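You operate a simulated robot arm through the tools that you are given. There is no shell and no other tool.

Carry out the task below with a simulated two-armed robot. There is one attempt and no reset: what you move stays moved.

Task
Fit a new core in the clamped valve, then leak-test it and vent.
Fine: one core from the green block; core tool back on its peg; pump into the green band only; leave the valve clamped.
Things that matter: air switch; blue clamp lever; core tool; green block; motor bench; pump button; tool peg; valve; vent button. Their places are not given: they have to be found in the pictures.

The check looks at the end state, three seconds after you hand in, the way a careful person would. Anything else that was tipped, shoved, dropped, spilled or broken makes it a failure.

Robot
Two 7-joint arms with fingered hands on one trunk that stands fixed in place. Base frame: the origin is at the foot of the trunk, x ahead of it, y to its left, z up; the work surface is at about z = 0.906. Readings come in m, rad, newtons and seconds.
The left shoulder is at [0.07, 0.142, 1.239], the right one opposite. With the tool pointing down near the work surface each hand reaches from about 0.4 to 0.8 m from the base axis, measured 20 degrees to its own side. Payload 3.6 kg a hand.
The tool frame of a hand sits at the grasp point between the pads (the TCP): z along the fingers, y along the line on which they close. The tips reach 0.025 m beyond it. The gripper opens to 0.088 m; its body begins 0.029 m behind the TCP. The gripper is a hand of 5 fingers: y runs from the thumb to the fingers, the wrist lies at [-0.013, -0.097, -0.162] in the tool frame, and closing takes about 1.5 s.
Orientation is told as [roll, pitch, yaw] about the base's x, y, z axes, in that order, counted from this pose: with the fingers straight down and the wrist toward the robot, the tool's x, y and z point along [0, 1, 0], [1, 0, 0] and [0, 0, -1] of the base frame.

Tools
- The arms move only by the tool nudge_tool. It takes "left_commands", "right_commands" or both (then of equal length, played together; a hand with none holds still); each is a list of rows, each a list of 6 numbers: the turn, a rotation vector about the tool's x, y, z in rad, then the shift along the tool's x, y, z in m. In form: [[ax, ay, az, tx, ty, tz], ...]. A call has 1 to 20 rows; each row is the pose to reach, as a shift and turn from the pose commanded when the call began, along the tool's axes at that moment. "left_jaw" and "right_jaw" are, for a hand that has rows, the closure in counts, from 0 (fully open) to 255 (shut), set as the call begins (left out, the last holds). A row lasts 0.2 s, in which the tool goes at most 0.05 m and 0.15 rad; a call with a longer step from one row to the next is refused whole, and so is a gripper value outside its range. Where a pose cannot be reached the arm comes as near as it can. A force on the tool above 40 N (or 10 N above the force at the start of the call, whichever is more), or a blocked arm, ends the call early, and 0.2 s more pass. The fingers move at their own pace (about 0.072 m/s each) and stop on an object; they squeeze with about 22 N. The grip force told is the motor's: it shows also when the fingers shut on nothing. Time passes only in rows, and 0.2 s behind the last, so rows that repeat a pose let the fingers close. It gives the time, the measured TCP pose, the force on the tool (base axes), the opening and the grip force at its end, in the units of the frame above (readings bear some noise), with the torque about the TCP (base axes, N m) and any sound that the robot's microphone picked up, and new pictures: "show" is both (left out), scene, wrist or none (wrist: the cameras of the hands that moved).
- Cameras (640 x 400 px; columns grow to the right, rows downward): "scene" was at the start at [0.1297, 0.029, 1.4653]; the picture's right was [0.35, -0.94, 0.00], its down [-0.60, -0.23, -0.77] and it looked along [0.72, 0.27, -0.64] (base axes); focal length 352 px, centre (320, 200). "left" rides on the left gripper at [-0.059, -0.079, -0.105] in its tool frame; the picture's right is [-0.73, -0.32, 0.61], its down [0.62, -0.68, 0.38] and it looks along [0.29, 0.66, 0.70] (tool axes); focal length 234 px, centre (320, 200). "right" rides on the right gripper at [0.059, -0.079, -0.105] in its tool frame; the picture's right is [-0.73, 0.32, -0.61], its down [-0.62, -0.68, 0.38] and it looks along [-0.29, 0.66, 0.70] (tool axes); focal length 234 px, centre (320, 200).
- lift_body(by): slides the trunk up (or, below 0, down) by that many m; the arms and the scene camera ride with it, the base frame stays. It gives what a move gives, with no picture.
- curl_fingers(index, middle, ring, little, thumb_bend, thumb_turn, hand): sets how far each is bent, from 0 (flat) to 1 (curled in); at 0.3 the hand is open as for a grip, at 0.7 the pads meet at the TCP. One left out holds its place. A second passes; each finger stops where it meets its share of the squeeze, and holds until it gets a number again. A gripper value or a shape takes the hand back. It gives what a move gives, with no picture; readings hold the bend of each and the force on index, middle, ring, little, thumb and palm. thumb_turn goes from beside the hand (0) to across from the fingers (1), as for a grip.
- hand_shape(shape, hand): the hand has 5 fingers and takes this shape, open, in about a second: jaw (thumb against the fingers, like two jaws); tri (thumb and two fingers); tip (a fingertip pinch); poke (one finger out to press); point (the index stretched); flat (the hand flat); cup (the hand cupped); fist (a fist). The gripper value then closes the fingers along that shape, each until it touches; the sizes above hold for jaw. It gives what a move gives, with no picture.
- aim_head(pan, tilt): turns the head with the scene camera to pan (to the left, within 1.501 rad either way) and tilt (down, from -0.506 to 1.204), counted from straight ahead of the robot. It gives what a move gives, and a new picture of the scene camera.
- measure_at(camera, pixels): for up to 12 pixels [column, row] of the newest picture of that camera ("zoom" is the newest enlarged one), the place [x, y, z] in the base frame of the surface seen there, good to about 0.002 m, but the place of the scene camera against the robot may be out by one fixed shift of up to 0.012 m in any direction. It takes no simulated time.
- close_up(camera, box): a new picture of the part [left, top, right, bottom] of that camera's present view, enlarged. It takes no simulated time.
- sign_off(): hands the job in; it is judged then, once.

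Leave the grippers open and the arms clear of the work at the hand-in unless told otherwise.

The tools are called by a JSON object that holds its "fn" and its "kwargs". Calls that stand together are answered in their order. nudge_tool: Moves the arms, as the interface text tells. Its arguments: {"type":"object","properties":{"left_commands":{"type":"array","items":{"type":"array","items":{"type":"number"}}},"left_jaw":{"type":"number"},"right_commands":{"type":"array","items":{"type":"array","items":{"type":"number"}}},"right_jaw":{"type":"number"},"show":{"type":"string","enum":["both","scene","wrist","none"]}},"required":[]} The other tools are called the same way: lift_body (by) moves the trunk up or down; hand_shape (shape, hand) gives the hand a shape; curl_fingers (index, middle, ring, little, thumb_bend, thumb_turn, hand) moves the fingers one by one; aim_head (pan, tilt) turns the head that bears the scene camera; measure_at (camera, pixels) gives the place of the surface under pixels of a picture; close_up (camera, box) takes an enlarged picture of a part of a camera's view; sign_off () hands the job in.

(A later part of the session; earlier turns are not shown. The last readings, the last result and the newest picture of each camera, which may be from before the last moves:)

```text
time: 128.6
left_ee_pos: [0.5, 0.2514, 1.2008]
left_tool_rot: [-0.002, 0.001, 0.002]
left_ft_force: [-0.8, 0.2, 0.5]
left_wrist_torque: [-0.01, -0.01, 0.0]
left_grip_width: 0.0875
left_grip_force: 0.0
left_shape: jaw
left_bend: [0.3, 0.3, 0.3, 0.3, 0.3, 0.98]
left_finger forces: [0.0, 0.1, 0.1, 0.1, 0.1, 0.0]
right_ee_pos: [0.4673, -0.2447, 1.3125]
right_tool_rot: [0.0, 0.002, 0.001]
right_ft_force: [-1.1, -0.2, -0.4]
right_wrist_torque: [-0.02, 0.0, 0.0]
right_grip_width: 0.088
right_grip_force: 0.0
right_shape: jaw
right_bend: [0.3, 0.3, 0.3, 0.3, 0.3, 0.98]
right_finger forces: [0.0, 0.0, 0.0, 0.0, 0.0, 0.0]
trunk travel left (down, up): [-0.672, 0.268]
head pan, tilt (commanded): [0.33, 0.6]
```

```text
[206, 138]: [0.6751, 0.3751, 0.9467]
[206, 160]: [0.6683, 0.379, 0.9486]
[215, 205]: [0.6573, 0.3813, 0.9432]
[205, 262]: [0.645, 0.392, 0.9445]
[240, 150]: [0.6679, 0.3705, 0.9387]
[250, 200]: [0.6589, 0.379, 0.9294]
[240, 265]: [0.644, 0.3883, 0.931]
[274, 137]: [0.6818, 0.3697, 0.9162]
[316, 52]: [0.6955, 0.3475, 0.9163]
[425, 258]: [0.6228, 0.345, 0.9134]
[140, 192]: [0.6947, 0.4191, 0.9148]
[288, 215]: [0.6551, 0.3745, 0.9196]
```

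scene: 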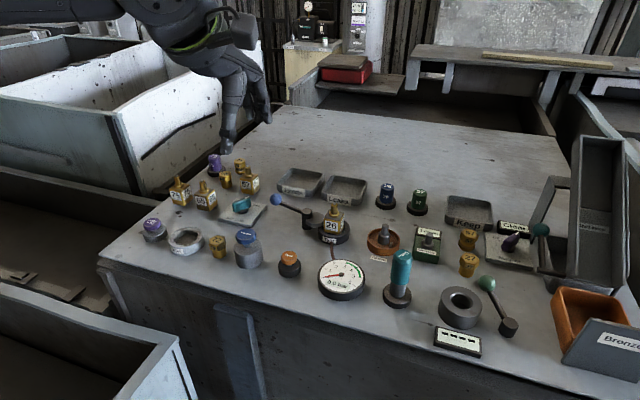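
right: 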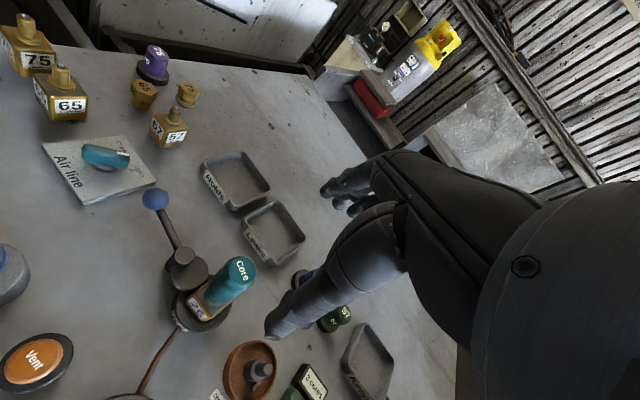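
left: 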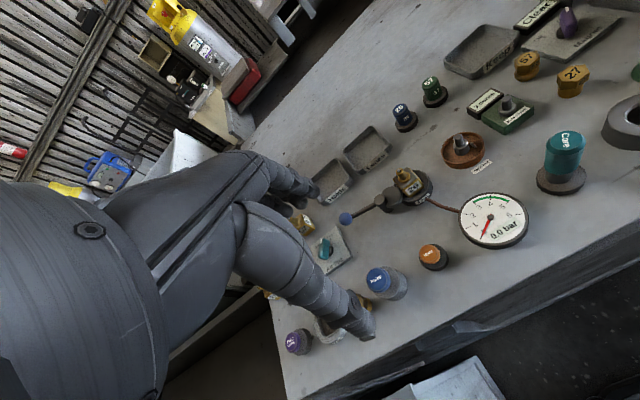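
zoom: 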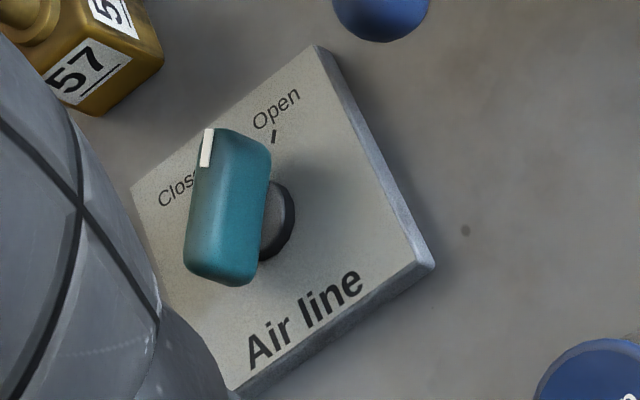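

The pointer mark lies along −29° from the knob centre, the same direction as the "Open" tick, so the air line is already open. Now the pump button: I'll set the left hand to the poke shape and see where the fingertip is.

{"fn": "hand_shape", "kwargs": {"hand": "left", "shape": "poke"}}

{"fn": "nudge_tool", "kwargs": {"left_commands": [[0, 0, 0, 0, 0, 0]], "show": "both"}}

{"fn": "close_up", "kwargs": {"camera": "scene", "box": [180, 20, 300, 160]}}

```text
time: 129.5
left_ee_pos: [0.4984, 0.2502, 1.1999]
left_tool_rot: [0.001, 0.002, 0.001]
left_ft_force: [-0.4, 0.3, 0.1]
left_wrist_torque: [0.03, 0.0, -0.02]
left_grip_width: 0.0
left_grip_force: 0.0
left_shape: poke
left_bend: [0.7, 0.7, 0.99, 0.99, 1.0, 1.0]
left_finger forces: [0.1, 0.1, 0.0, 0.0, 0.1, 0.0]
right_ee_pos: [0.4681, -0.245, 1.3128]
right_tool_rot: [0.002, 0.002, -0.001]
right_ft_force: [-0.7, 0.6, 0.0]
right_wrist_torque: [-0.03, 0.01, 0.02]
right_grip_width: 0.0878
right_grip_force: 0.1
right_shape: jaw
right_bend: [0.3, 0.3, 0.3, 0.3, 0.3, 0.98]
right_finger forces: [0.1, 0.0, 0.0, 0.0, 0.0, 0.1]
trunk travel left (down, up): [-0.672, 0.268]
head pan, tilt (commanded): [0.33, 0.6]
```

```text
time: 129.9
left_ee_pos: [0.4984, 0.2502, 1.2007]
left_tool_rot: [-0.002, 0.001, 0.0]
left_ft_force: [0.2, -0.2, 1.1]
left_wrist_torque: [0.02, 0.01, 0.02]
left_grip_width: 0.0003
left_grip_force: 0.0
left_shape: poke
left_bend: [0.7, 0.7, 0.99, 0.99, 1.0, 1.0]
left_finger forces: [0.0, 0.0, 0.1, 0.0, 0.1, 0.0]
right_ee_pos: [0.4673, -0.2456, 1.3133]
right_tool_rot: [0.001, 0.001, 0.0]
right_ft_force: [-0.1, -0.2, 0.2]
right_wrist_torque: [-0.01, 0.02, 0.02]
right_grip_width: 0.0877
right_grip_force: 0.0
right_shape: jaw
right_bend: [0.3, 0.3, 0.3, 0.3, 0.3, 0.98]
right_finger forces: [0.0, 0.0, 0.0, 0.1, 0.1, 0.1]
trunk travel left (down, up): [-0.672, 0.268]
head pan, tilt (commanded): [0.33, 0.6]
```

scene: 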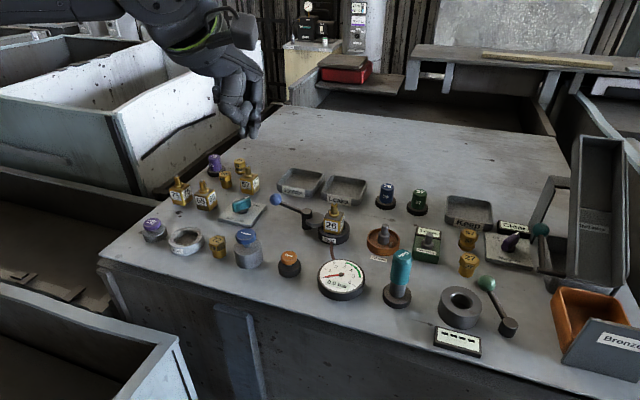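
left: 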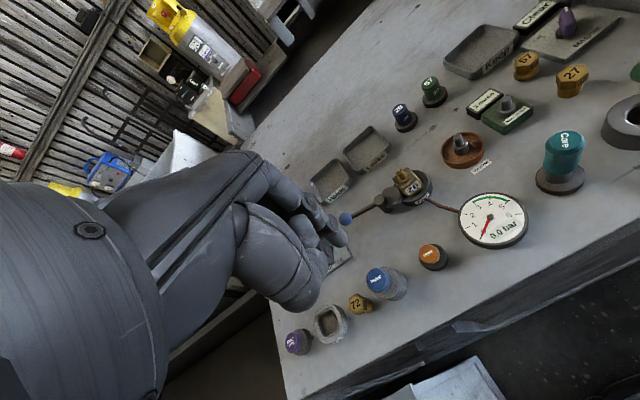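

```text
2.86 times, centred on (240, 90) of scene
```

zoom: 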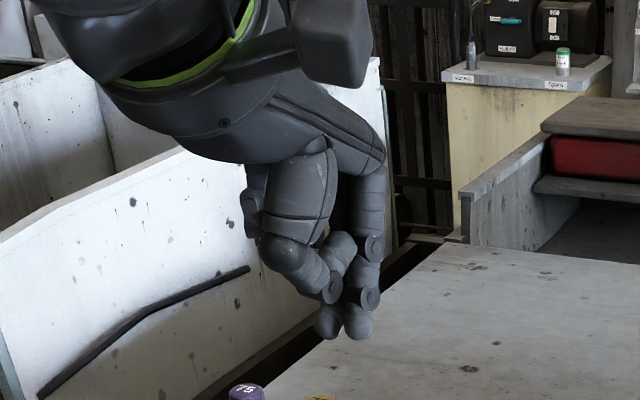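

Index and middle are together as the poking tips. I'll measure where they are relative to the TCP.

{"fn": "close_up", "kwargs": {"camera": "left", "box": [260, 180, 380, 320]}}

{"fn": "measure_at", "kwargs": {"camera": "scene", "pixels": [[243, 135], [253, 137], [243, 128], [254, 130], [240, 120], [250, 112], [236, 110]]}}

{"fn": "measure_at", "kwargs": {"camera": "left", "pixels": [[342, 240], [338, 235], [330, 228], [322, 262], [318, 255], [308, 240], [300, 300], [320, 220]]}}

```text
2.86 times, centred on (320, 250) of left
```

zoom: 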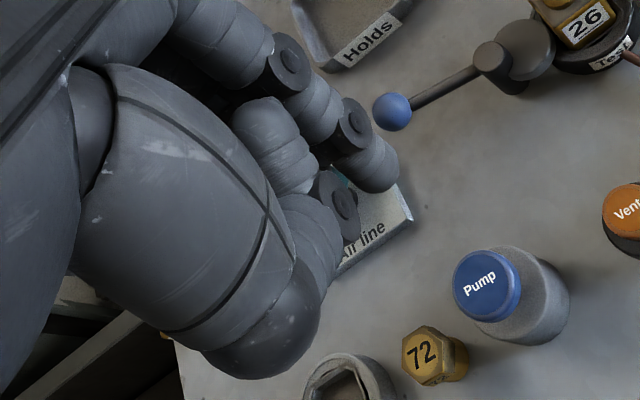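

```text
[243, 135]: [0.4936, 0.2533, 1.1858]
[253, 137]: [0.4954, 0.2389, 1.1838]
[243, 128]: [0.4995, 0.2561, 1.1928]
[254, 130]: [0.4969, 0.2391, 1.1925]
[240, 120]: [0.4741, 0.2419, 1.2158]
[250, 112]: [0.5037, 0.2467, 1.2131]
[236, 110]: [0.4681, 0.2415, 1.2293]
```

```text
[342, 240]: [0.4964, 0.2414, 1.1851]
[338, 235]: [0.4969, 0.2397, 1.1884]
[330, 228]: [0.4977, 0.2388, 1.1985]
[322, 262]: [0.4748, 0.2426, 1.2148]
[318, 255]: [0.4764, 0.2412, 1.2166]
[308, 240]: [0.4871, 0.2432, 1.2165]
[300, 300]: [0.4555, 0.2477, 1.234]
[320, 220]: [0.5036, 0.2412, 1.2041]
```

The two fingertips straddle the TCP and reach about 0.02 below it. Now I'll measure the pump button's top: centre (487,286) and edges in the enlargement.

{"fn": "close_up", "kwargs": {"camera": "left", "box": [340, 230, 460, 320]}}

{"fn": "measure_at", "kwargs": {"camera": "zoom", "pixels": [[205, 245], [165, 260], [250, 225], [190, 205], [215, 285], [300, 270], [410, 125], [385, 130], [435, 115], [400, 95], [415, 155], [90, 320]]}}

```text
4.44 times, centred on (400, 275) of left
```

zoom: 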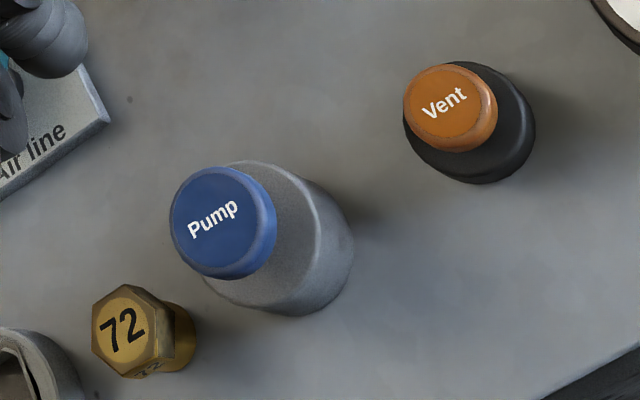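

```text
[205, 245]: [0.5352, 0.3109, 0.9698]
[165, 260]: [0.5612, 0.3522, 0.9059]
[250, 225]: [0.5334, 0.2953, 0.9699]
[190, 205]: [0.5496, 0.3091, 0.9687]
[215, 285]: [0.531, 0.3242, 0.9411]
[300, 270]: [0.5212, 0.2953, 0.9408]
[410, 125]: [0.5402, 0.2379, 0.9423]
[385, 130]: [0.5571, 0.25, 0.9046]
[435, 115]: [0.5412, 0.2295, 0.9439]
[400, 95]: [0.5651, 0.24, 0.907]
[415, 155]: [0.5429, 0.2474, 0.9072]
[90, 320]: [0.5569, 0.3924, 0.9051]
```

I'll read the pump cap centre (217,221) and edges, and the vent cap centre (447,107) and edges.

{"fn": "measure_at", "kwargs": {"camera": "zoom", "pixels": [[217, 221], [178, 222], [258, 218], [215, 175], [220, 265], [447, 107], [410, 108], [484, 106], [445, 70], [449, 144], [120, 325]]}}

```text
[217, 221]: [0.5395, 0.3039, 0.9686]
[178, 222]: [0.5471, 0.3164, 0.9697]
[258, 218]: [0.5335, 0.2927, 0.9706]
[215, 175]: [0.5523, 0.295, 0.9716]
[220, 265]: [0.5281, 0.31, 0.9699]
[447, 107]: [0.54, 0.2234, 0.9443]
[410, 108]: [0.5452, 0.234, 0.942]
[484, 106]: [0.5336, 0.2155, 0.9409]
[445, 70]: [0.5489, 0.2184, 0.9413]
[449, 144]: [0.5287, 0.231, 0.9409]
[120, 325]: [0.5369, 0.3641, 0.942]
```

Pump cap centre (0.540,0.3035,0.970), vent cap centre (0.539,0.2248,0.943). I'll move the poking fingers to above the pump button, TCP z≈1.03.

{"fn": "nudge_tool", "kwargs": {"left_commands": [[0, 0, 0, 0.0266, 0.0208, 0.03], [0, 0, 0, 0.0533, 0.0416, 0.06], [0, 0, 0, 0.0533, 0.0416, 0.1], [0, 0, 0, 0.0533, 0.0416, 0.14], [0, 0, 0, 0.0533, 0.0416, 0.17], [0, 0, 0, 0.0533, 0.0416, 0.17]], "show": "both"}}

{"fn": "close_up", "kwargs": {"camera": "scene", "box": [190, 170, 370, 300]}}

{"fn": "close_up", "kwargs": {"camera": "left", "box": [280, 180, 440, 300]}}

```text
time: 131.3
left_ee_pos: [0.5419, 0.3046, 1.0279]
left_tool_rot: [0.0, -0.002, 0.001]
left_ft_force: [0.4, 0.3, 0.3]
left_wrist_torque: [0.0, 0.01, -0.02]
left_grip_width: 0.0002
left_grip_force: 0.0
left_shape: poke
left_bend: [0.7, 0.7, 0.99, 0.99, 1.0, 1.0]
left_finger forces: [0.1, 0.0, 0.1, 0.1, 0.0, 0.0]
right_ee_pos: [0.4665, -0.2447, 1.3125]
right_tool_rot: [-0.002, 0.001, -0.001]
right_ft_force: [0.0, 0.1, -0.8]
right_wrist_torque: [0.02, 0.0, 0.02]
right_grip_width: 0.0878
right_grip_force: 0.0
right_shape: jaw
right_bend: [0.3, 0.3, 0.3, 0.3, 0.3, 0.98]
right_finger forces: [0.0, 0.0, 0.1, 0.0, 0.1, 0.0]
trunk travel left (down, up): [-0.672, 0.268]
head pan, tilt (commanded): [0.33, 0.6]
```

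scene: 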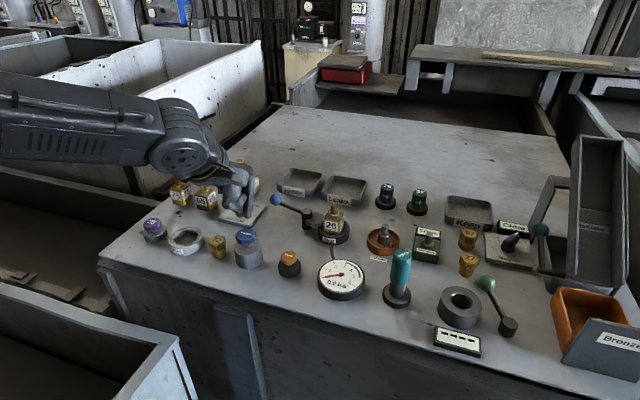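
left: 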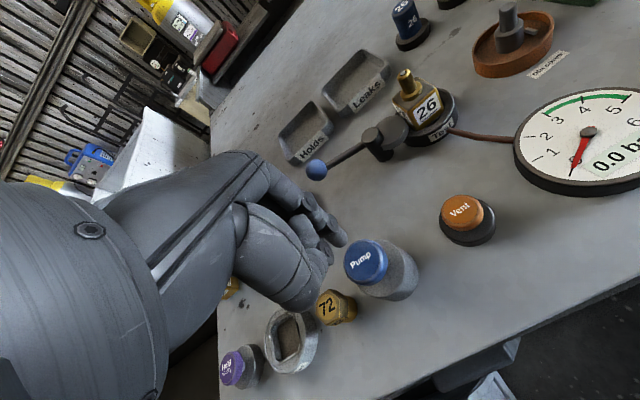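

```text
3.08 times, centred on (280, 235) of scene
```

zoom: 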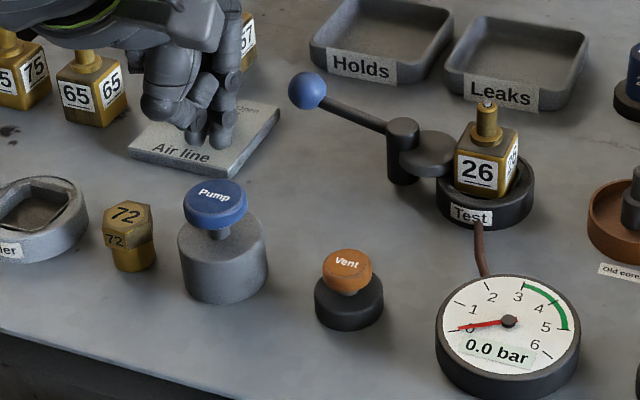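

```text
3.33 times, centred on (360, 240) of left
```

zoom: 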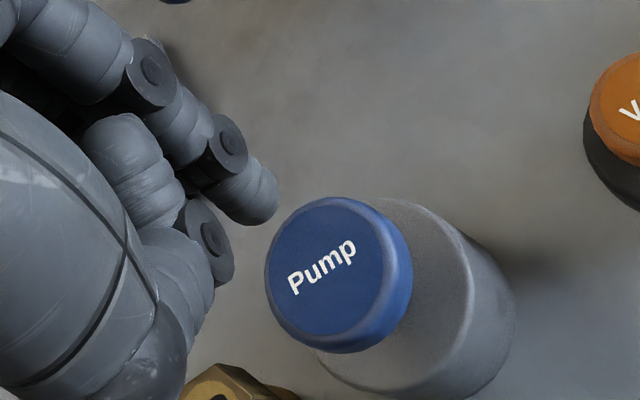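

I'll measure the fingertips and the cap in this enlargement to confirm the offset before pressing.

{"fn": "measure_at", "kwargs": {"camera": "zoom", "pixels": [[262, 200], [268, 210], [255, 215], [245, 190], [335, 272], [280, 275], [395, 262], [325, 210], [345, 335]]}}

{"fn": "measure_at", "kwargs": {"camera": "scene", "pixels": [[242, 214], [250, 215], [246, 214], [247, 238], [246, 233]]}}

```text
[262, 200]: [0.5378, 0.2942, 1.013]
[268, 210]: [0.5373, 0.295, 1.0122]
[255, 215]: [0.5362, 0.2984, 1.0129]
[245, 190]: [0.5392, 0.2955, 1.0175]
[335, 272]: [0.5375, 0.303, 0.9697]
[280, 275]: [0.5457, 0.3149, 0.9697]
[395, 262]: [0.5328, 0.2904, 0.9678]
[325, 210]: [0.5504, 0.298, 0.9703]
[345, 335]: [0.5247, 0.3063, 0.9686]
```

```text
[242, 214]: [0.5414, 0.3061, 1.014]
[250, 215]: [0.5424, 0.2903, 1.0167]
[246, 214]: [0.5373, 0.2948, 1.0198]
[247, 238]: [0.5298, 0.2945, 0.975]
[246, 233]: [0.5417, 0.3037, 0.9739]
```

The tips are centred over the cap and about 35 mm above it. I'll shift −3 mm in x and descend 31 mm to just above the cap.

{"fn": "nudge_tool", "kwargs": {"left_commands": [[0, 0, 0, 0.001, -0.003, 0.015], [0, 0, 0, 0.001, -0.003, 0.031], [0, 0, 0, 0.001, -0.003, 0.031]], "show": "both"}}

{"fn": "close_up", "kwargs": {"camera": "scene", "box": [190, 190, 370, 310]}}

```text
time: 132.1
left_ee_pos: [0.5392, 0.3059, 0.9976]
left_tool_rot: [0.0, 0.001, 0.0]
left_ft_force: [0.1, 0.8, -0.3]
left_wrist_torque: [-0.01, -0.02, 0.01]
left_grip_width: 0.0001
left_grip_force: 0.1
left_shape: poke
left_bend: [0.7, 0.7, 0.99, 0.99, 1.0, 1.0]
left_finger forces: [0.1, 0.0, 0.0, 0.0, 0.1, 0.0]
right_ee_pos: [0.4661, -0.2461, 1.3129]
right_tool_rot: [0.002, 0.001, 0.0]
right_ft_force: [-0.3, 0.2, -0.2]
right_wrist_torque: [0.04, -0.03, 0.02]
right_grip_width: 0.0875
right_grip_force: 0.0
right_shape: jaw
right_bend: [0.3, 0.3, 0.3, 0.3, 0.3, 0.98]
right_finger forces: [0.0, 0.1, 0.0, 0.0, 0.0, 0.0]
trunk travel left (down, up): [-0.672, 0.268]
head pan, tilt (commanded): [0.33, 0.6]
```

scene: 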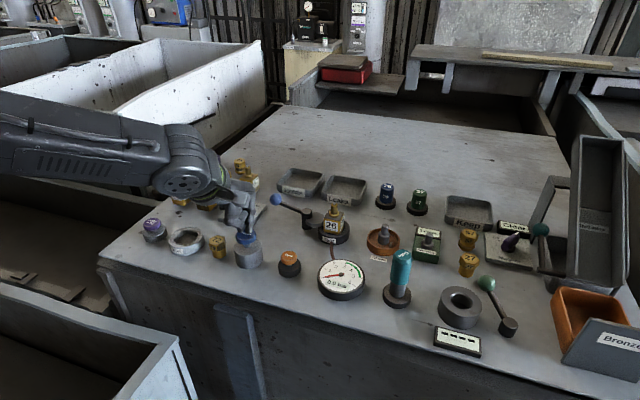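
left: 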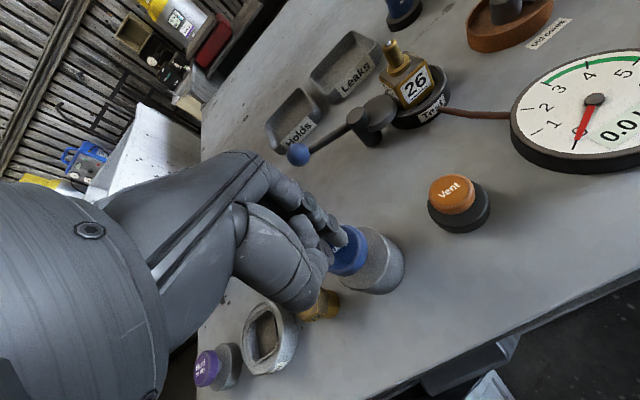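

```text
3.33 times, centred on (280, 250) of scene
```

zoom: 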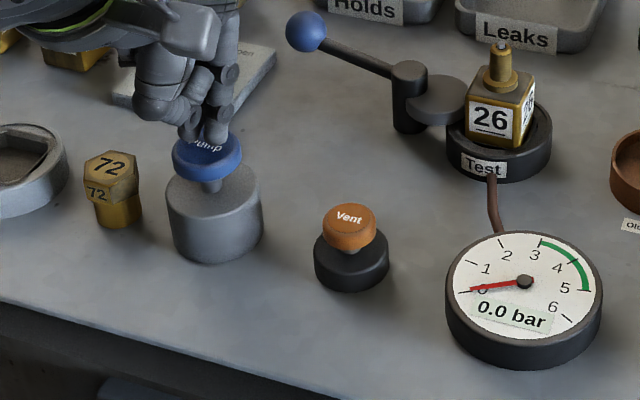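

Just above the cap, no contact. I'll do one short press: down 7 mm and straight back up, then read the gauge.

{"fn": "nudge_tool", "kwargs": {"left_commands": [[0, 0, 0, 0, 0, 0.004], [0, 0, 0, 0, 0, 0.007], [0, 0, 0, 0, 0, -0.003], [0, 0, 0, 0, 0, -0.003]], "show": "scene"}}

{"fn": "close_up", "kwargs": {"camera": "scene", "box": [210, 190, 390, 310]}}

```text
time: 133.1
left_ee_pos: [0.5386, 0.3046, 1.0012]
left_tool_rot: [0.001, 0.0, 0.0]
left_ft_force: [0.3, -0.3, -0.2]
left_wrist_torque: [0.03, -0.04, -0.03]
left_grip_width: 0.0
left_grip_force: 0.0
left_shape: poke
left_bend: [0.7, 0.7, 0.99, 0.99, 1.0, 1.0]
left_finger forces: [0.0, 0.1, 0.0, 0.0, 0.0, 0.0]
right_ee_pos: [0.4679, -0.2457, 1.3121]
right_tool_rot: [-0.001, 0.001, 0.0]
right_ft_force: [1.2, -0.2, -0.1]
right_wrist_torque: [0.0, 0.01, -0.03]
right_grip_width: 0.088
right_grip_force: 0.0
right_shape: jaw
right_bend: [0.3, 0.3, 0.3, 0.3, 0.3, 0.98]
right_finger forces: [0.0, 0.1, 0.0, 0.0, 0.0, 0.0]
trunk travel left (down, up): [-0.672, 0.268]
head pan, tilt (commanded): [0.33, 0.6]
```

scene: 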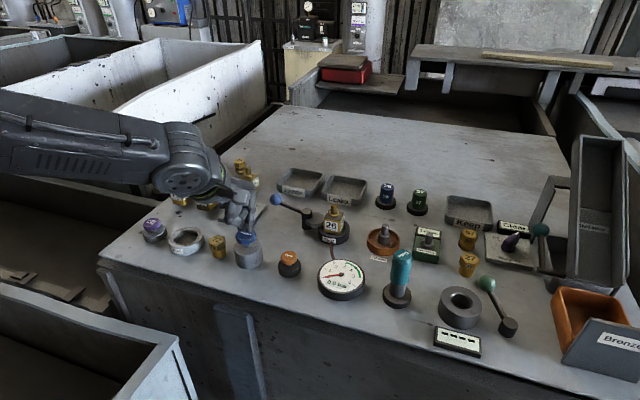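

```text
3.33 times, centred on (300, 250) of scene
```

zoom: 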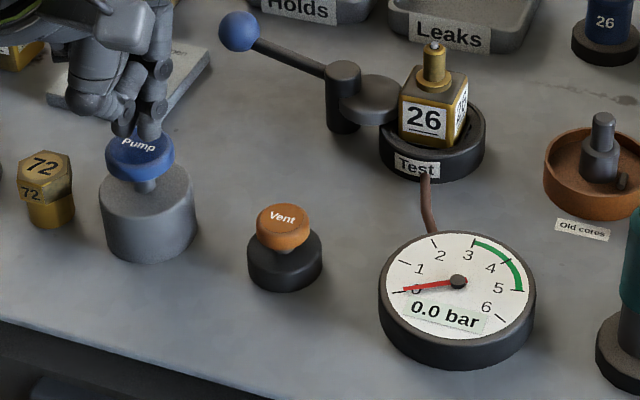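

The gauge stays at 0.0; the press was probably too shallow. I'll press about 8 mm below this reference and read the force there.

{"fn": "nudge_tool", "kwargs": {"left_commands": [[0, 0, 0, 0, 0, 0.007], [0, 0, 0, 0, 0, 0.011]], "show": "scene"}}

{"fn": "close_up", "kwargs": {"camera": "scene", "box": [210, 190, 390, 310]}}

```text
time: 133.7
left_ee_pos: [0.5387, 0.3038, 0.9911]
left_tool_rot: [0.0, 0.002, 0.0]
left_ft_force: [1.3, -0.2, 2.6]
left_wrist_torque: [0.04, -0.01, 0.0]
left_grip_width: 0.0
left_grip_force: 0.1
left_shape: poke
left_bend: [0.7, 0.7, 0.99, 0.99, 1.0, 1.0]
left_finger forces: [0.1, 2.2, 0.0, 0.0, 0.1, 0.0]
right_ee_pos: [0.4673, -0.2441, 1.3135]
right_tool_rot: [0.0, 0.0, 0.001]
right_ft_force: [-0.5, -0.3, -0.1]
right_wrist_torque: [0.04, 0.0, -0.01]
right_grip_width: 0.0878
right_grip_force: 0.0
right_shape: jaw
right_bend: [0.3, 0.3, 0.3, 0.3, 0.3, 0.98]
right_finger forces: [0.0, 0.0, 0.0, 0.1, 0.1, 0.0]
trunk travel left (down, up): [-0.672, 0.268]
head pan, tilt (commanded): [0.33, 0.6]
```

scene: 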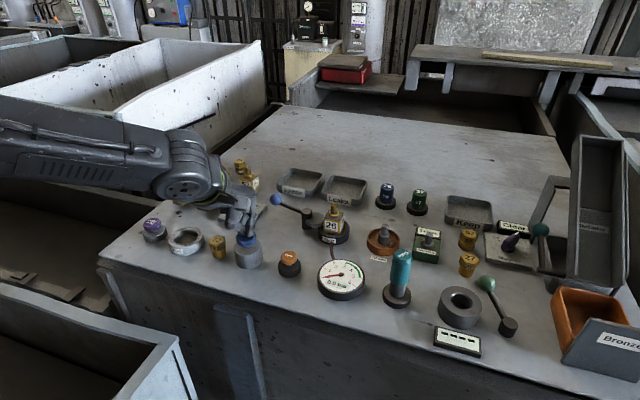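

```text
3.33 times, centred on (300, 250) of scene
```

zoom: 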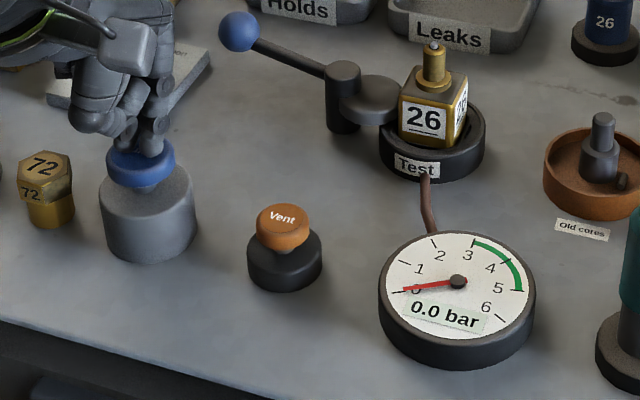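

Contact at 2.6 N. I'll go 4 mm deeper and look again.

{"fn": "nudge_tool", "kwargs": {"left_commands": [[0, 0, 0, 0, 0, 0.004]], "show": "scene"}}

{"fn": "close_up", "kwargs": {"camera": "scene", "box": [210, 190, 390, 310]}}

```text
time: 134.1
left_ee_pos: [0.539, 0.3049, 0.9882]
left_tool_rot: [-0.001, 0.001, -0.001]
left_ft_force: [0.0, -0.2, 3.6]
left_wrist_torque: [0.0, 0.0, -0.01]
left_grip_width: 0.0002
left_grip_force: 0.1
left_shape: poke
left_bend: [0.7, 0.7, 0.99, 0.99, 1.0, 1.0]
left_finger forces: [0.0, 3.8, 0.0, 0.1, 0.1, 0.1]
right_ee_pos: [0.4661, -0.2449, 1.3137]
right_tool_rot: [0.0, 0.001, 0.0]
right_ft_force: [-0.7, 0.2, 0.5]
right_wrist_torque: [-0.02, 0.03, 0.04]
right_grip_width: 0.0876
right_grip_force: 0.1
right_shape: jaw
right_bend: [0.3, 0.3, 0.3, 0.3, 0.3, 0.98]
right_finger forces: [0.0, 0.0, 0.1, 0.0, 0.0, 0.0]
trunk travel left (down, up): [-0.672, 0.268]
head pan, tilt (commanded): [0.33, 0.6]
```

scene: 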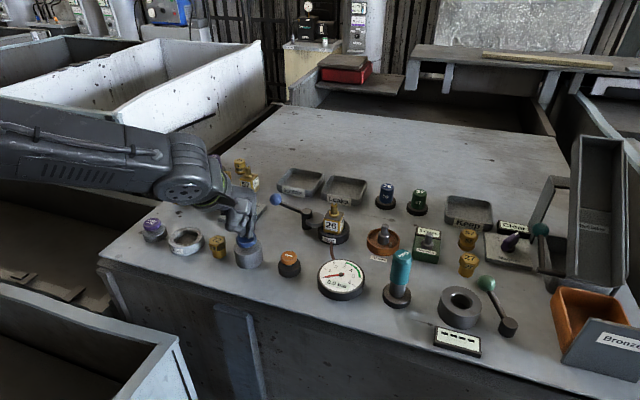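

```text
3.33 times, centred on (300, 250) of scene
```

zoom: 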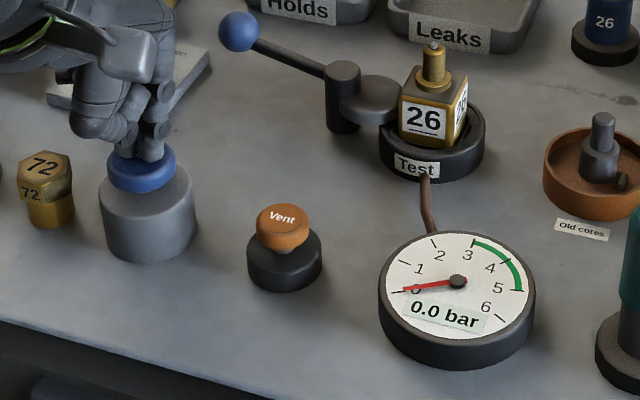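

The cap sinks with 3.6 N but no pressure yet. Another 4 mm.

{"fn": "nudge_tool", "kwargs": {"left_commands": [[0, 0, 0, 0, 0, 0.004]], "show": "scene"}}

{"fn": "close_up", "kwargs": {"camera": "scene", "box": [210, 190, 390, 310]}}

```text
time: 134.5
left_ee_pos: [0.5376, 0.3037, 0.9843]
left_tool_rot: [-0.001, 0.002, -0.003]
left_ft_force: [1.5, 0.5, 5.2]
left_wrist_torque: [0.06, -0.07, -0.02]
left_grip_width: 0.0
left_grip_force: 0.0
left_shape: poke
left_bend: [0.7, 0.7, 0.99, 0.99, 1.0, 1.0]
left_finger forces: [0.1, 5.8, 0.0, 0.0, 0.0, 0.0]
right_ee_pos: [0.4665, -0.2467, 1.313]
right_tool_rot: [0.003, 0.002, 0.0]
right_ft_force: [0.6, 0.1, -0.6]
right_wrist_torque: [0.01, 0.01, 0.01]
right_grip_width: 0.0879
right_grip_force: 0.0
right_shape: jaw
right_bend: [0.3, 0.3, 0.3, 0.3, 0.3, 0.98]
right_finger forces: [0.0, 0.0, 0.0, 0.0, 0.1, 0.0]
trunk travel left (down, up): [-0.672, 0.268]
head pan, tilt (commanded): [0.33, 0.6]
heard: click
```

scene: 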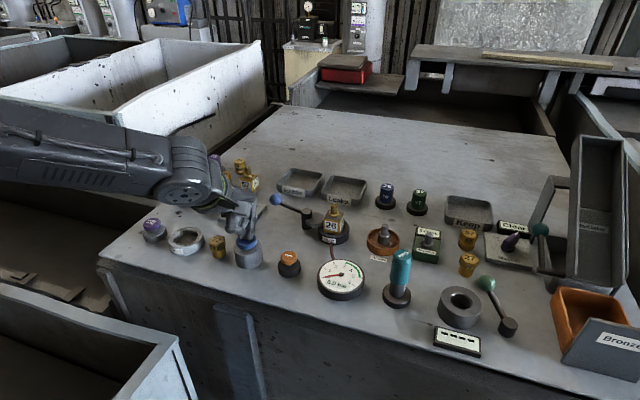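

```text
3.33 times, centred on (300, 250) of scene
```

zoom: 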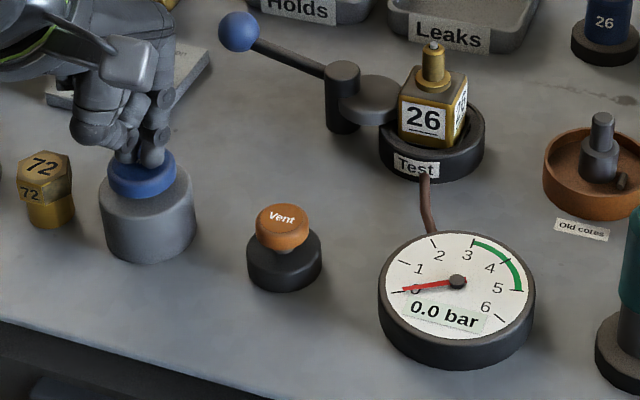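

A click was heard. I'll hold for one short row and read the gauge.

{"fn": "nudge_tool", "kwargs": {"left_commands": [[0, 0, 0, 0, 0, 0]], "show": "none"}}

{"fn": "close_up", "kwargs": {"camera": "scene", "box": [290, 230, 390, 310]}}

```text
time: 134.9
left_ee_pos: [0.5384, 0.3047, 0.9842]
left_tool_rot: [0.0, 0.0, 0.0]
left_ft_force: [2.4, -0.5, 7.2]
left_wrist_torque: [0.04, -0.07, -0.02]
left_grip_width: 0.0
left_grip_force: 0.0
left_shape: poke
left_bend: [0.7, 0.7, 0.99, 0.99, 1.0, 1.0]
left_finger forces: [0.0, 5.6, 0.0, 0.0, 0.0, 0.0]
right_ee_pos: [0.4672, -0.2468, 1.3129]
right_tool_rot: [0.001, 0.0, -0.001]
right_ft_force: [0.2, 0.3, 0.5]
right_wrist_torque: [0.03, -0.03, 0.0]
right_grip_width: 0.0877
right_grip_force: 0.1
right_shape: jaw
right_bend: [0.3, 0.3, 0.3, 0.3, 0.3, 0.98]
right_finger forces: [0.0, 0.2, 0.1, 0.0, 0.0, 0.1]
trunk travel left (down, up): [-0.672, 0.268]
head pan, tilt (commanded): [0.33, 0.6]
```

```text
5.00 times, centred on (340, 270) of scene
```

zoom: 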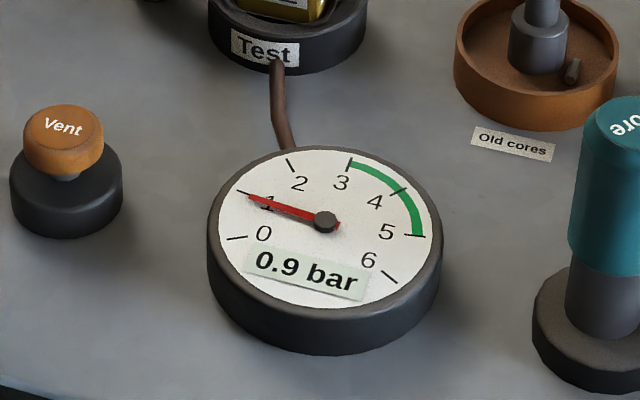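

The gauge reads 0.9 bar: it pumps while held, roughly 1 bar per 0.4 s. I'll hold for one more row and read again.

{"fn": "nudge_tool", "kwargs": {"left_commands": [[0, 0, 0, 0, 0, 0]], "show": "none"}}

{"fn": "close_up", "kwargs": {"camera": "scene", "box": [290, 230, 390, 310]}}

```text
time: 135.3
left_ee_pos: [0.5382, 0.3055, 0.9841]
left_tool_rot: [0.002, -0.001, 0.0]
left_ft_force: [1.9, -0.1, 5.6]
left_wrist_torque: [0.05, -0.05, -0.02]
left_grip_width: 0.0
left_grip_force: 0.1
left_shape: poke
left_bend: [0.7, 0.7, 0.99, 0.99, 1.0, 1.0]
left_finger forces: [0.1, 5.8, 0.1, 0.1, 0.0, 0.1]
right_ee_pos: [0.4669, -0.2454, 1.3126]
right_tool_rot: [0.001, 0.001, 0.0]
right_ft_force: [-0.8, 0.1, 0.3]
right_wrist_torque: [-0.01, -0.03, -0.01]
right_grip_width: 0.0877
right_grip_force: 0.0
right_shape: jaw
right_bend: [0.3, 0.3, 0.3, 0.3, 0.3, 0.98]
right_finger forces: [0.1, 0.0, 0.0, 0.0, 0.0, 0.0]
trunk travel left (down, up): [-0.672, 0.268]
head pan, tilt (commanded): [0.33, 0.6]
```

```text
5.00 times, centred on (340, 270) of scene
```

zoom: 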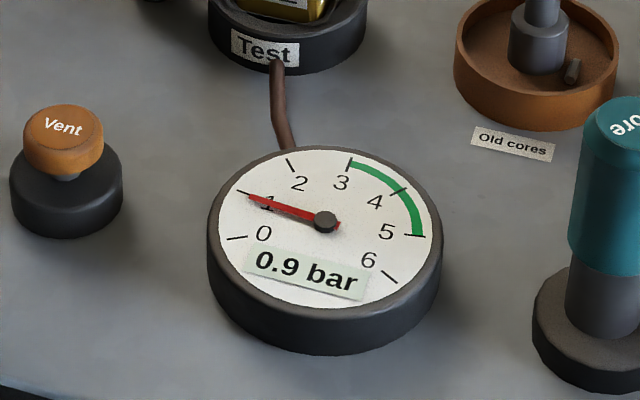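

Still 0.9 bar while held, so each click is one stroke of about 0.9 bar and it isn't leaking. Four strokes should give about 3.6 bar. I'll release and press a second time.

{"fn": "nudge_tool", "kwargs": {"left_commands": [[0, 0, 0, 0, 0, -0.006], [0, 0, 0, 0, 0, -0.012], [0, 0, 0, 0, 0, -0.006], [0, 0, 0, 0, 0, 0.0005], [0, 0, 0, 0, 0, 0.0005]], "show": "none"}}

{"fn": "close_up", "kwargs": {"camera": "scene", "box": [290, 230, 390, 310]}}

```text
time: 136.5
left_ee_pos: [0.5375, 0.304, 0.9833]
left_tool_rot: [0.0, 0.001, 0.001]
left_ft_force: [2.2, 1.1, 5.9]
left_wrist_torque: [0.12, -0.05, 0.01]
left_grip_width: 0.0
left_grip_force: 0.0
left_shape: poke
left_bend: [0.7, 0.7, 0.99, 0.99, 1.0, 1.0]
left_finger forces: [0.1, 6.3, 0.0, 0.1, 0.1, 0.0]
right_ee_pos: [0.4671, -0.2449, 1.3135]
right_tool_rot: [0.0, 0.001, -0.001]
right_ft_force: [0.4, 0.7, 0.6]
right_wrist_torque: [-0.02, 0.02, -0.01]
right_grip_width: 0.0876
right_grip_force: 0.1
right_shape: jaw
right_bend: [0.3, 0.3, 0.3, 0.3, 0.3, 0.98]
right_finger forces: [0.0, 0.0, 0.0, 0.0, 0.1, 0.0]
trunk travel left (down, up): [-0.672, 0.268]
head pan, tilt (commanded): [0.33, 0.6]
heard: click
```

```text
5.00 times, centred on (340, 270) of scene
```

zoom: 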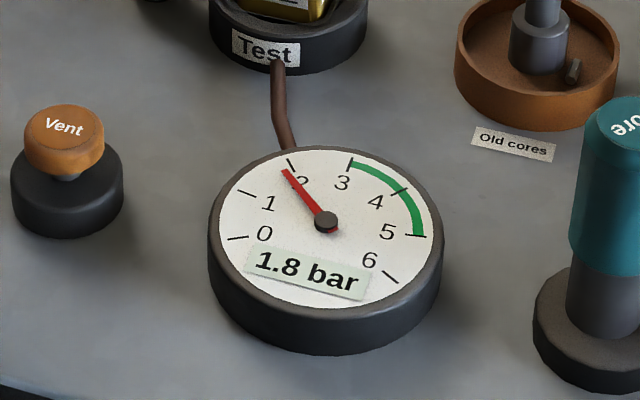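

1.8 bar after the second click. Third stroke.

{"fn": "nudge_tool", "kwargs": {"left_commands": [[0, 0, 0, 0, 0, -0.006], [0, 0, 0, 0, 0, -0.012], [0, 0, 0, 0, 0, -0.006], [0, 0, 0, 0, 0, 0], [0, 0, 0, 0, 0, 0]], "show": "none"}}

{"fn": "close_up", "kwargs": {"camera": "scene", "box": [290, 230, 390, 310]}}

```text
time: 137.7
left_ee_pos: [0.5367, 0.3045, 0.9824]
left_tool_rot: [-0.001, -0.001, 0.0]
left_ft_force: [2.4, 1.4, 6.3]
left_wrist_torque: [0.12, -0.04, -0.03]
left_grip_width: 0.0
left_grip_force: 0.0
left_shape: poke
left_bend: [0.7, 0.7, 0.99, 0.99, 1.0, 1.0]
left_finger forces: [0.0, 6.3, 0.0, 0.1, 0.0, 0.1]
right_ee_pos: [0.4661, -0.2456, 1.3131]
right_tool_rot: [0.001, -0.001, 0.0]
right_ft_force: [0.0, 0.5, 0.3]
right_wrist_torque: [0.0, 0.03, -0.02]
right_grip_width: 0.0878
right_grip_force: 0.0
right_shape: jaw
right_bend: [0.3, 0.3, 0.3, 0.3, 0.3, 0.98]
right_finger forces: [0.0, 0.0, 0.0, 0.1, 0.0, 0.1]
trunk travel left (down, up): [-0.672, 0.268]
head pan, tilt (commanded): [0.33, 0.6]
heard: click
```

```text
5.00 times, centred on (340, 270) of scene
```

zoom: 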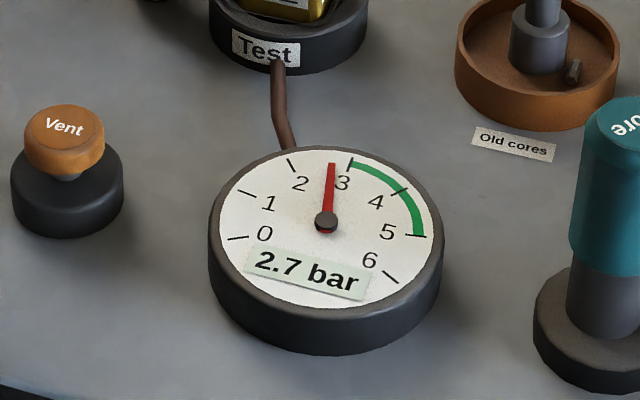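

2.7 bar, just below the band. Fourth stroke should bring it to about 3.6.

{"fn": "nudge_tool", "kwargs": {"left_commands": [[0, 0, 0, 0, 0, -0.006], [0, 0, 0, 0, 0, -0.012], [0, 0, 0, 0, 0, -0.006], [0, 0, 0, 0, 0, 0], [0, 0, 0, 0, 0, 0]], "show": "none"}}

{"fn": "close_up", "kwargs": {"camera": "scene", "box": [290, 230, 390, 310]}}

```text
time: 138.9
left_ee_pos: [0.5374, 0.3042, 0.983]
left_tool_rot: [-0.001, 0.0, -0.001]
left_ft_force: [-0.2, -0.6, 6.6]
left_wrist_torque: [0.06, 0.03, 0.0]
left_grip_width: 0.0
left_grip_force: 0.0
left_shape: poke
left_bend: [0.7, 0.7, 0.99, 0.99, 1.0, 1.0]
left_finger forces: [0.7, 5.3, 0.0, 0.1, 0.0, 0.0]
right_ee_pos: [0.466, -0.2455, 1.3132]
right_tool_rot: [0.002, 0.0, 0.001]
right_ft_force: [0.5, 0.1, 0.5]
right_wrist_torque: [-0.02, 0.0, -0.03]
right_grip_width: 0.0879
right_grip_force: 0.0
right_shape: jaw
right_bend: [0.3, 0.3, 0.3, 0.3, 0.3, 0.98]
right_finger forces: [0.1, 0.0, 0.1, 0.0, 0.0, 0.0]
trunk travel left (down, up): [-0.672, 0.268]
head pan, tilt (commanded): [0.33, 0.6]
heard: click
```

```text
5.00 times, centred on (340, 270) of scene
```

zoom: 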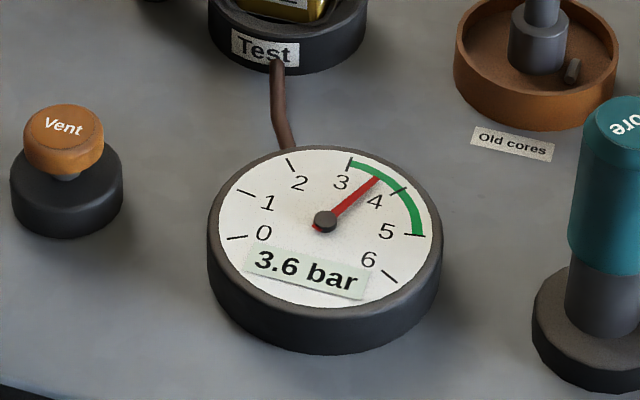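

3.6 bar, well inside the green band. I'll lift off the pump and watch the gauge for a few seconds as the leak test.

{"fn": "nudge_tool", "kwargs": {"left_commands": [[0, 0, 0, 0, 0, -0.01], [0, 0, 0, 0, 0, -0.03], [0, 0, 0, 0, 0, -0.06], [0, 0, 0, 0, 0, -0.08], [0, 0, 0, 0, 0, -0.08], [0, 0, 0, 0, 0, -0.08], [0, 0, 0, 0, 0, -0.08], [0, 0, 0, 0, 0, -0.08], [0, 0, 0, 0, 0, -0.08], [0, 0, 0, 0, 0, -0.08], [0, 0, 0, 0, 0, -0.08], [0, 0, 0, 0, 0, -0.08], [0, 0, 0, 0, 0, -0.08], [0, 0, 0, 0, 0, -0.08], [0, 0, 0, 0, 0, -0.08]], "show": "scene"}}

{"fn": "close_up", "kwargs": {"camera": "scene", "box": [290, 230, 390, 310]}}

```text
time: 142.1
left_ee_pos: [0.5393, 0.304, 1.0621]
left_tool_rot: [-0.001, 0.001, 0.001]
left_ft_force: [-0.5, 0.2, 0.4]
left_wrist_torque: [0.02, 0.05, 0.02]
left_grip_width: 0.0001
left_grip_force: 0.0
left_shape: poke
left_bend: [0.7, 0.7, 0.99, 0.99, 1.0, 1.0]
left_finger forces: [0.0, 0.1, 0.0, 0.1, 0.0, 0.0]
right_ee_pos: [0.4674, -0.2451, 1.3128]
right_tool_rot: [0.0, 0.002, 0.0]
right_ft_force: [-0.5, 0.7, -0.1]
right_wrist_torque: [-0.02, 0.0, 0.0]
right_grip_width: 0.0878
right_grip_force: 0.0
right_shape: jaw
right_bend: [0.3, 0.3, 0.3, 0.3, 0.3, 0.98]
right_finger forces: [0.0, 0.0, 0.0, 0.0, 0.1, 0.1]
trunk travel left (down, up): [-0.672, 0.268]
head pan, tilt (commanded): [0.33, 0.6]
```

scene: 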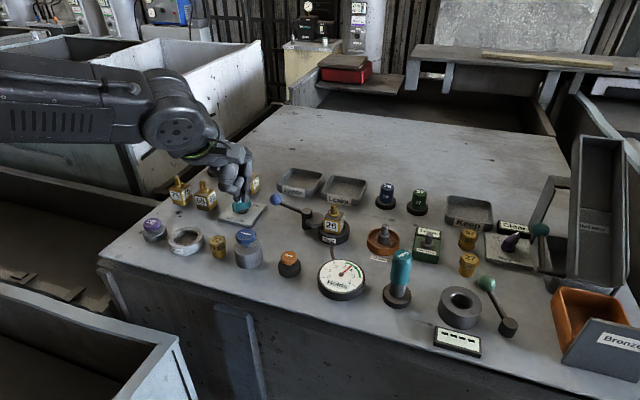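

```text
5.00 times, centred on (340, 270) of scene
```

zoom: 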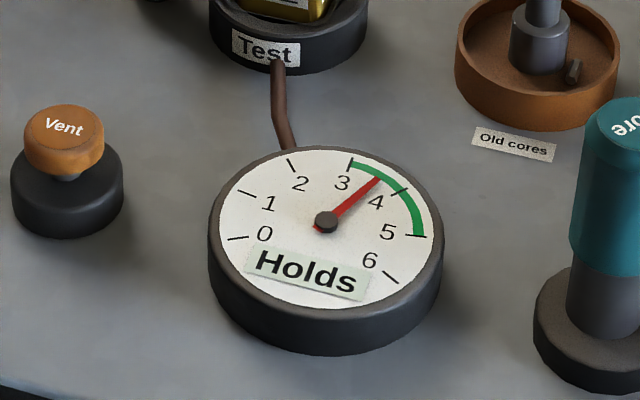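

The gauge now shows "Holds": the leak test is passed. Next the vent: I'll move the poking tips above the vent button at (0.539,0.225), then down to just above it.

{"fn": "nudge_tool", "kwargs": {"left_commands": [[0, 0, 0, -0.04, 0, 0], [0, 0, 0, -0.0792, 0, 0], [0, 0, 0, -0.0792, 0, 0.04], [0, 0, 0, -0.0792, 0, 0.075], [0, 0, 0, -0.0792, 0, 0.09], [0, 0, 0, -0.0792, 0, 0.09]], "show": "both"}}

{"fn": "close_up", "kwargs": {"camera": "scene", "box": [220, 190, 380, 310]}}

{"fn": "close_up", "kwargs": {"camera": "left", "box": [280, 180, 440, 300]}}

```text
time: 143.5
left_ee_pos: [0.5393, 0.2261, 0.9721]
left_tool_rot: [0.0, 0.002, 0.0]
left_ft_force: [-0.3, 0.5, -0.4]
left_wrist_torque: [0.01, 0.02, -0.05]
left_grip_width: 0.0003
left_grip_force: 0.0
left_shape: poke
left_bend: [0.7, 0.7, 0.99, 0.99, 1.0, 1.0]
left_finger forces: [0.1, 0.0, 0.0, 0.1, 0.0, 0.1]
right_ee_pos: [0.4669, -0.2452, 1.3132]
right_tool_rot: [0.0, 0.001, 0.0]
right_ft_force: [0.4, -0.7, -0.1]
right_wrist_torque: [-0.01, -0.02, 0.01]
right_grip_width: 0.0876
right_grip_force: 0.1
right_shape: jaw
right_bend: [0.3, 0.3, 0.3, 0.3, 0.3, 0.98]
right_finger forces: [0.0, 0.0, 0.1, 0.0, 0.0, 0.0]
trunk travel left (down, up): [-0.672, 0.268]
head pan, tilt (commanded): [0.33, 0.6]
```

scene: 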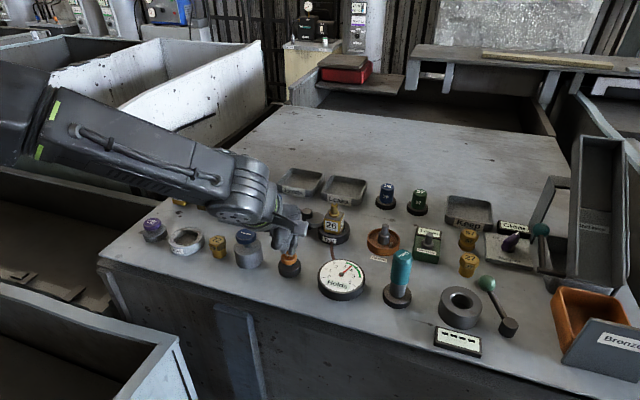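
left: 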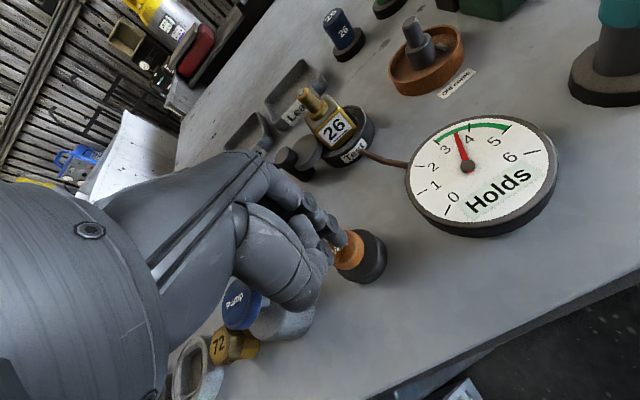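

```text
3.33 times, centred on (300, 250) of scene
```

zoom: 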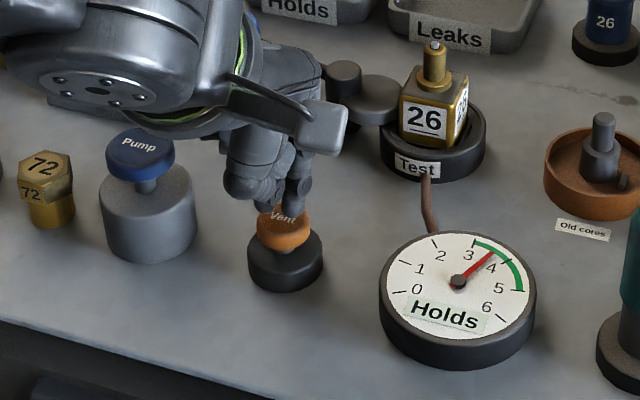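

```text
3.33 times, centred on (360, 240) of left
```

zoom: 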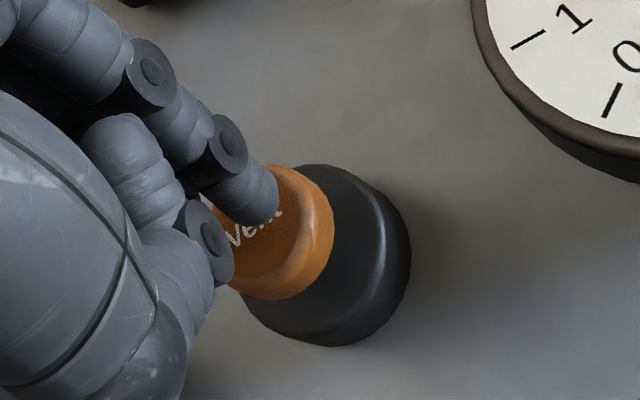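

The tips are over the vent cap, nothing else touched. I'll press down 10 mm, then more in small steps, until it clicks.

{"fn": "nudge_tool", "kwargs": {"left_commands": [[0, 0, 0, 0, 0, 0.005], [0, 0, 0, 0, 0, 0.01]], "show": "none"}}

{"fn": "nudge_tool", "kwargs": {"left_commands": [[0, 0, 0, 0, 0, 0.003]], "show": "none"}}

{"fn": "close_up", "kwargs": {"camera": "scene", "box": [240, 200, 390, 310]}}

```text
time: 144.1
left_ee_pos: [0.5393, 0.2258, 0.9615]
left_tool_rot: [0.001, 0.002, 0.0]
left_ft_force: [0.1, -0.6, 2.8]
left_wrist_torque: [0.01, -0.01, -0.03]
left_grip_width: 0.0
left_grip_force: 0.1
left_shape: poke
left_bend: [0.7, 0.7, 0.99, 0.99, 1.0, 1.0]
left_finger forces: [0.0, 2.5, 0.0, 0.0, 0.0, 0.1]
right_ee_pos: [0.4673, -0.245, 1.312]
right_tool_rot: [0.0, 0.003, 0.0]
right_ft_force: [0.5, -0.3, 1.9]
right_wrist_torque: [0.02, -0.01, 0.03]
right_grip_width: 0.0877
right_grip_force: 0.0
right_shape: jaw
right_bend: [0.3, 0.3, 0.3, 0.3, 0.3, 0.98]
right_finger forces: [0.1, 0.1, 0.0, 0.1, 0.0, 0.0]
trunk travel left (down, up): [-0.672, 0.268]
head pan, tilt (commanded): [0.33, 0.6]
heard: click
```

```text
time: 144.5
left_ee_pos: [0.5384, 0.2257, 0.9614]
left_tool_rot: [0.001, -0.002, 0.0]
left_ft_force: [2.9, 1.4, 6.9]
left_wrist_torque: [0.15, -0.07, -0.02]
left_grip_width: 0.0
left_grip_force: 0.1
left_shape: poke
left_bend: [0.7, 0.7, 0.99, 0.99, 1.0, 1.0]
left_finger forces: [0.0, 7.9, 0.0, 0.1, 0.0, 0.1]
right_ee_pos: [0.467, -0.2443, 1.3141]
right_tool_rot: [0.0, -0.001, 0.0]
right_ft_force: [0.2, 0.7, -0.2]
right_wrist_torque: [-0.01, 0.01, 0.02]
right_grip_width: 0.088
right_grip_force: 0.1
right_shape: jaw
right_bend: [0.3, 0.3, 0.3, 0.3, 0.3, 0.98]
right_finger forces: [0.1, 0.0, 0.0, 0.0, 0.0, 0.0]
trunk travel left (down, up): [-0.672, 0.268]
head pan, tilt (commanded): [0.33, 0.6]
```

```text
3.64 times, centred on (315, 255) of scene
```

zoom: 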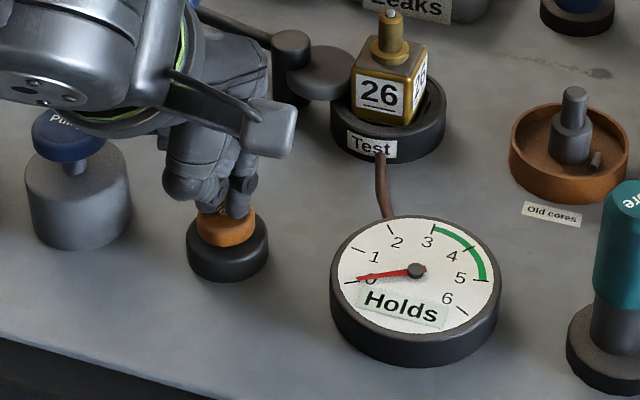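

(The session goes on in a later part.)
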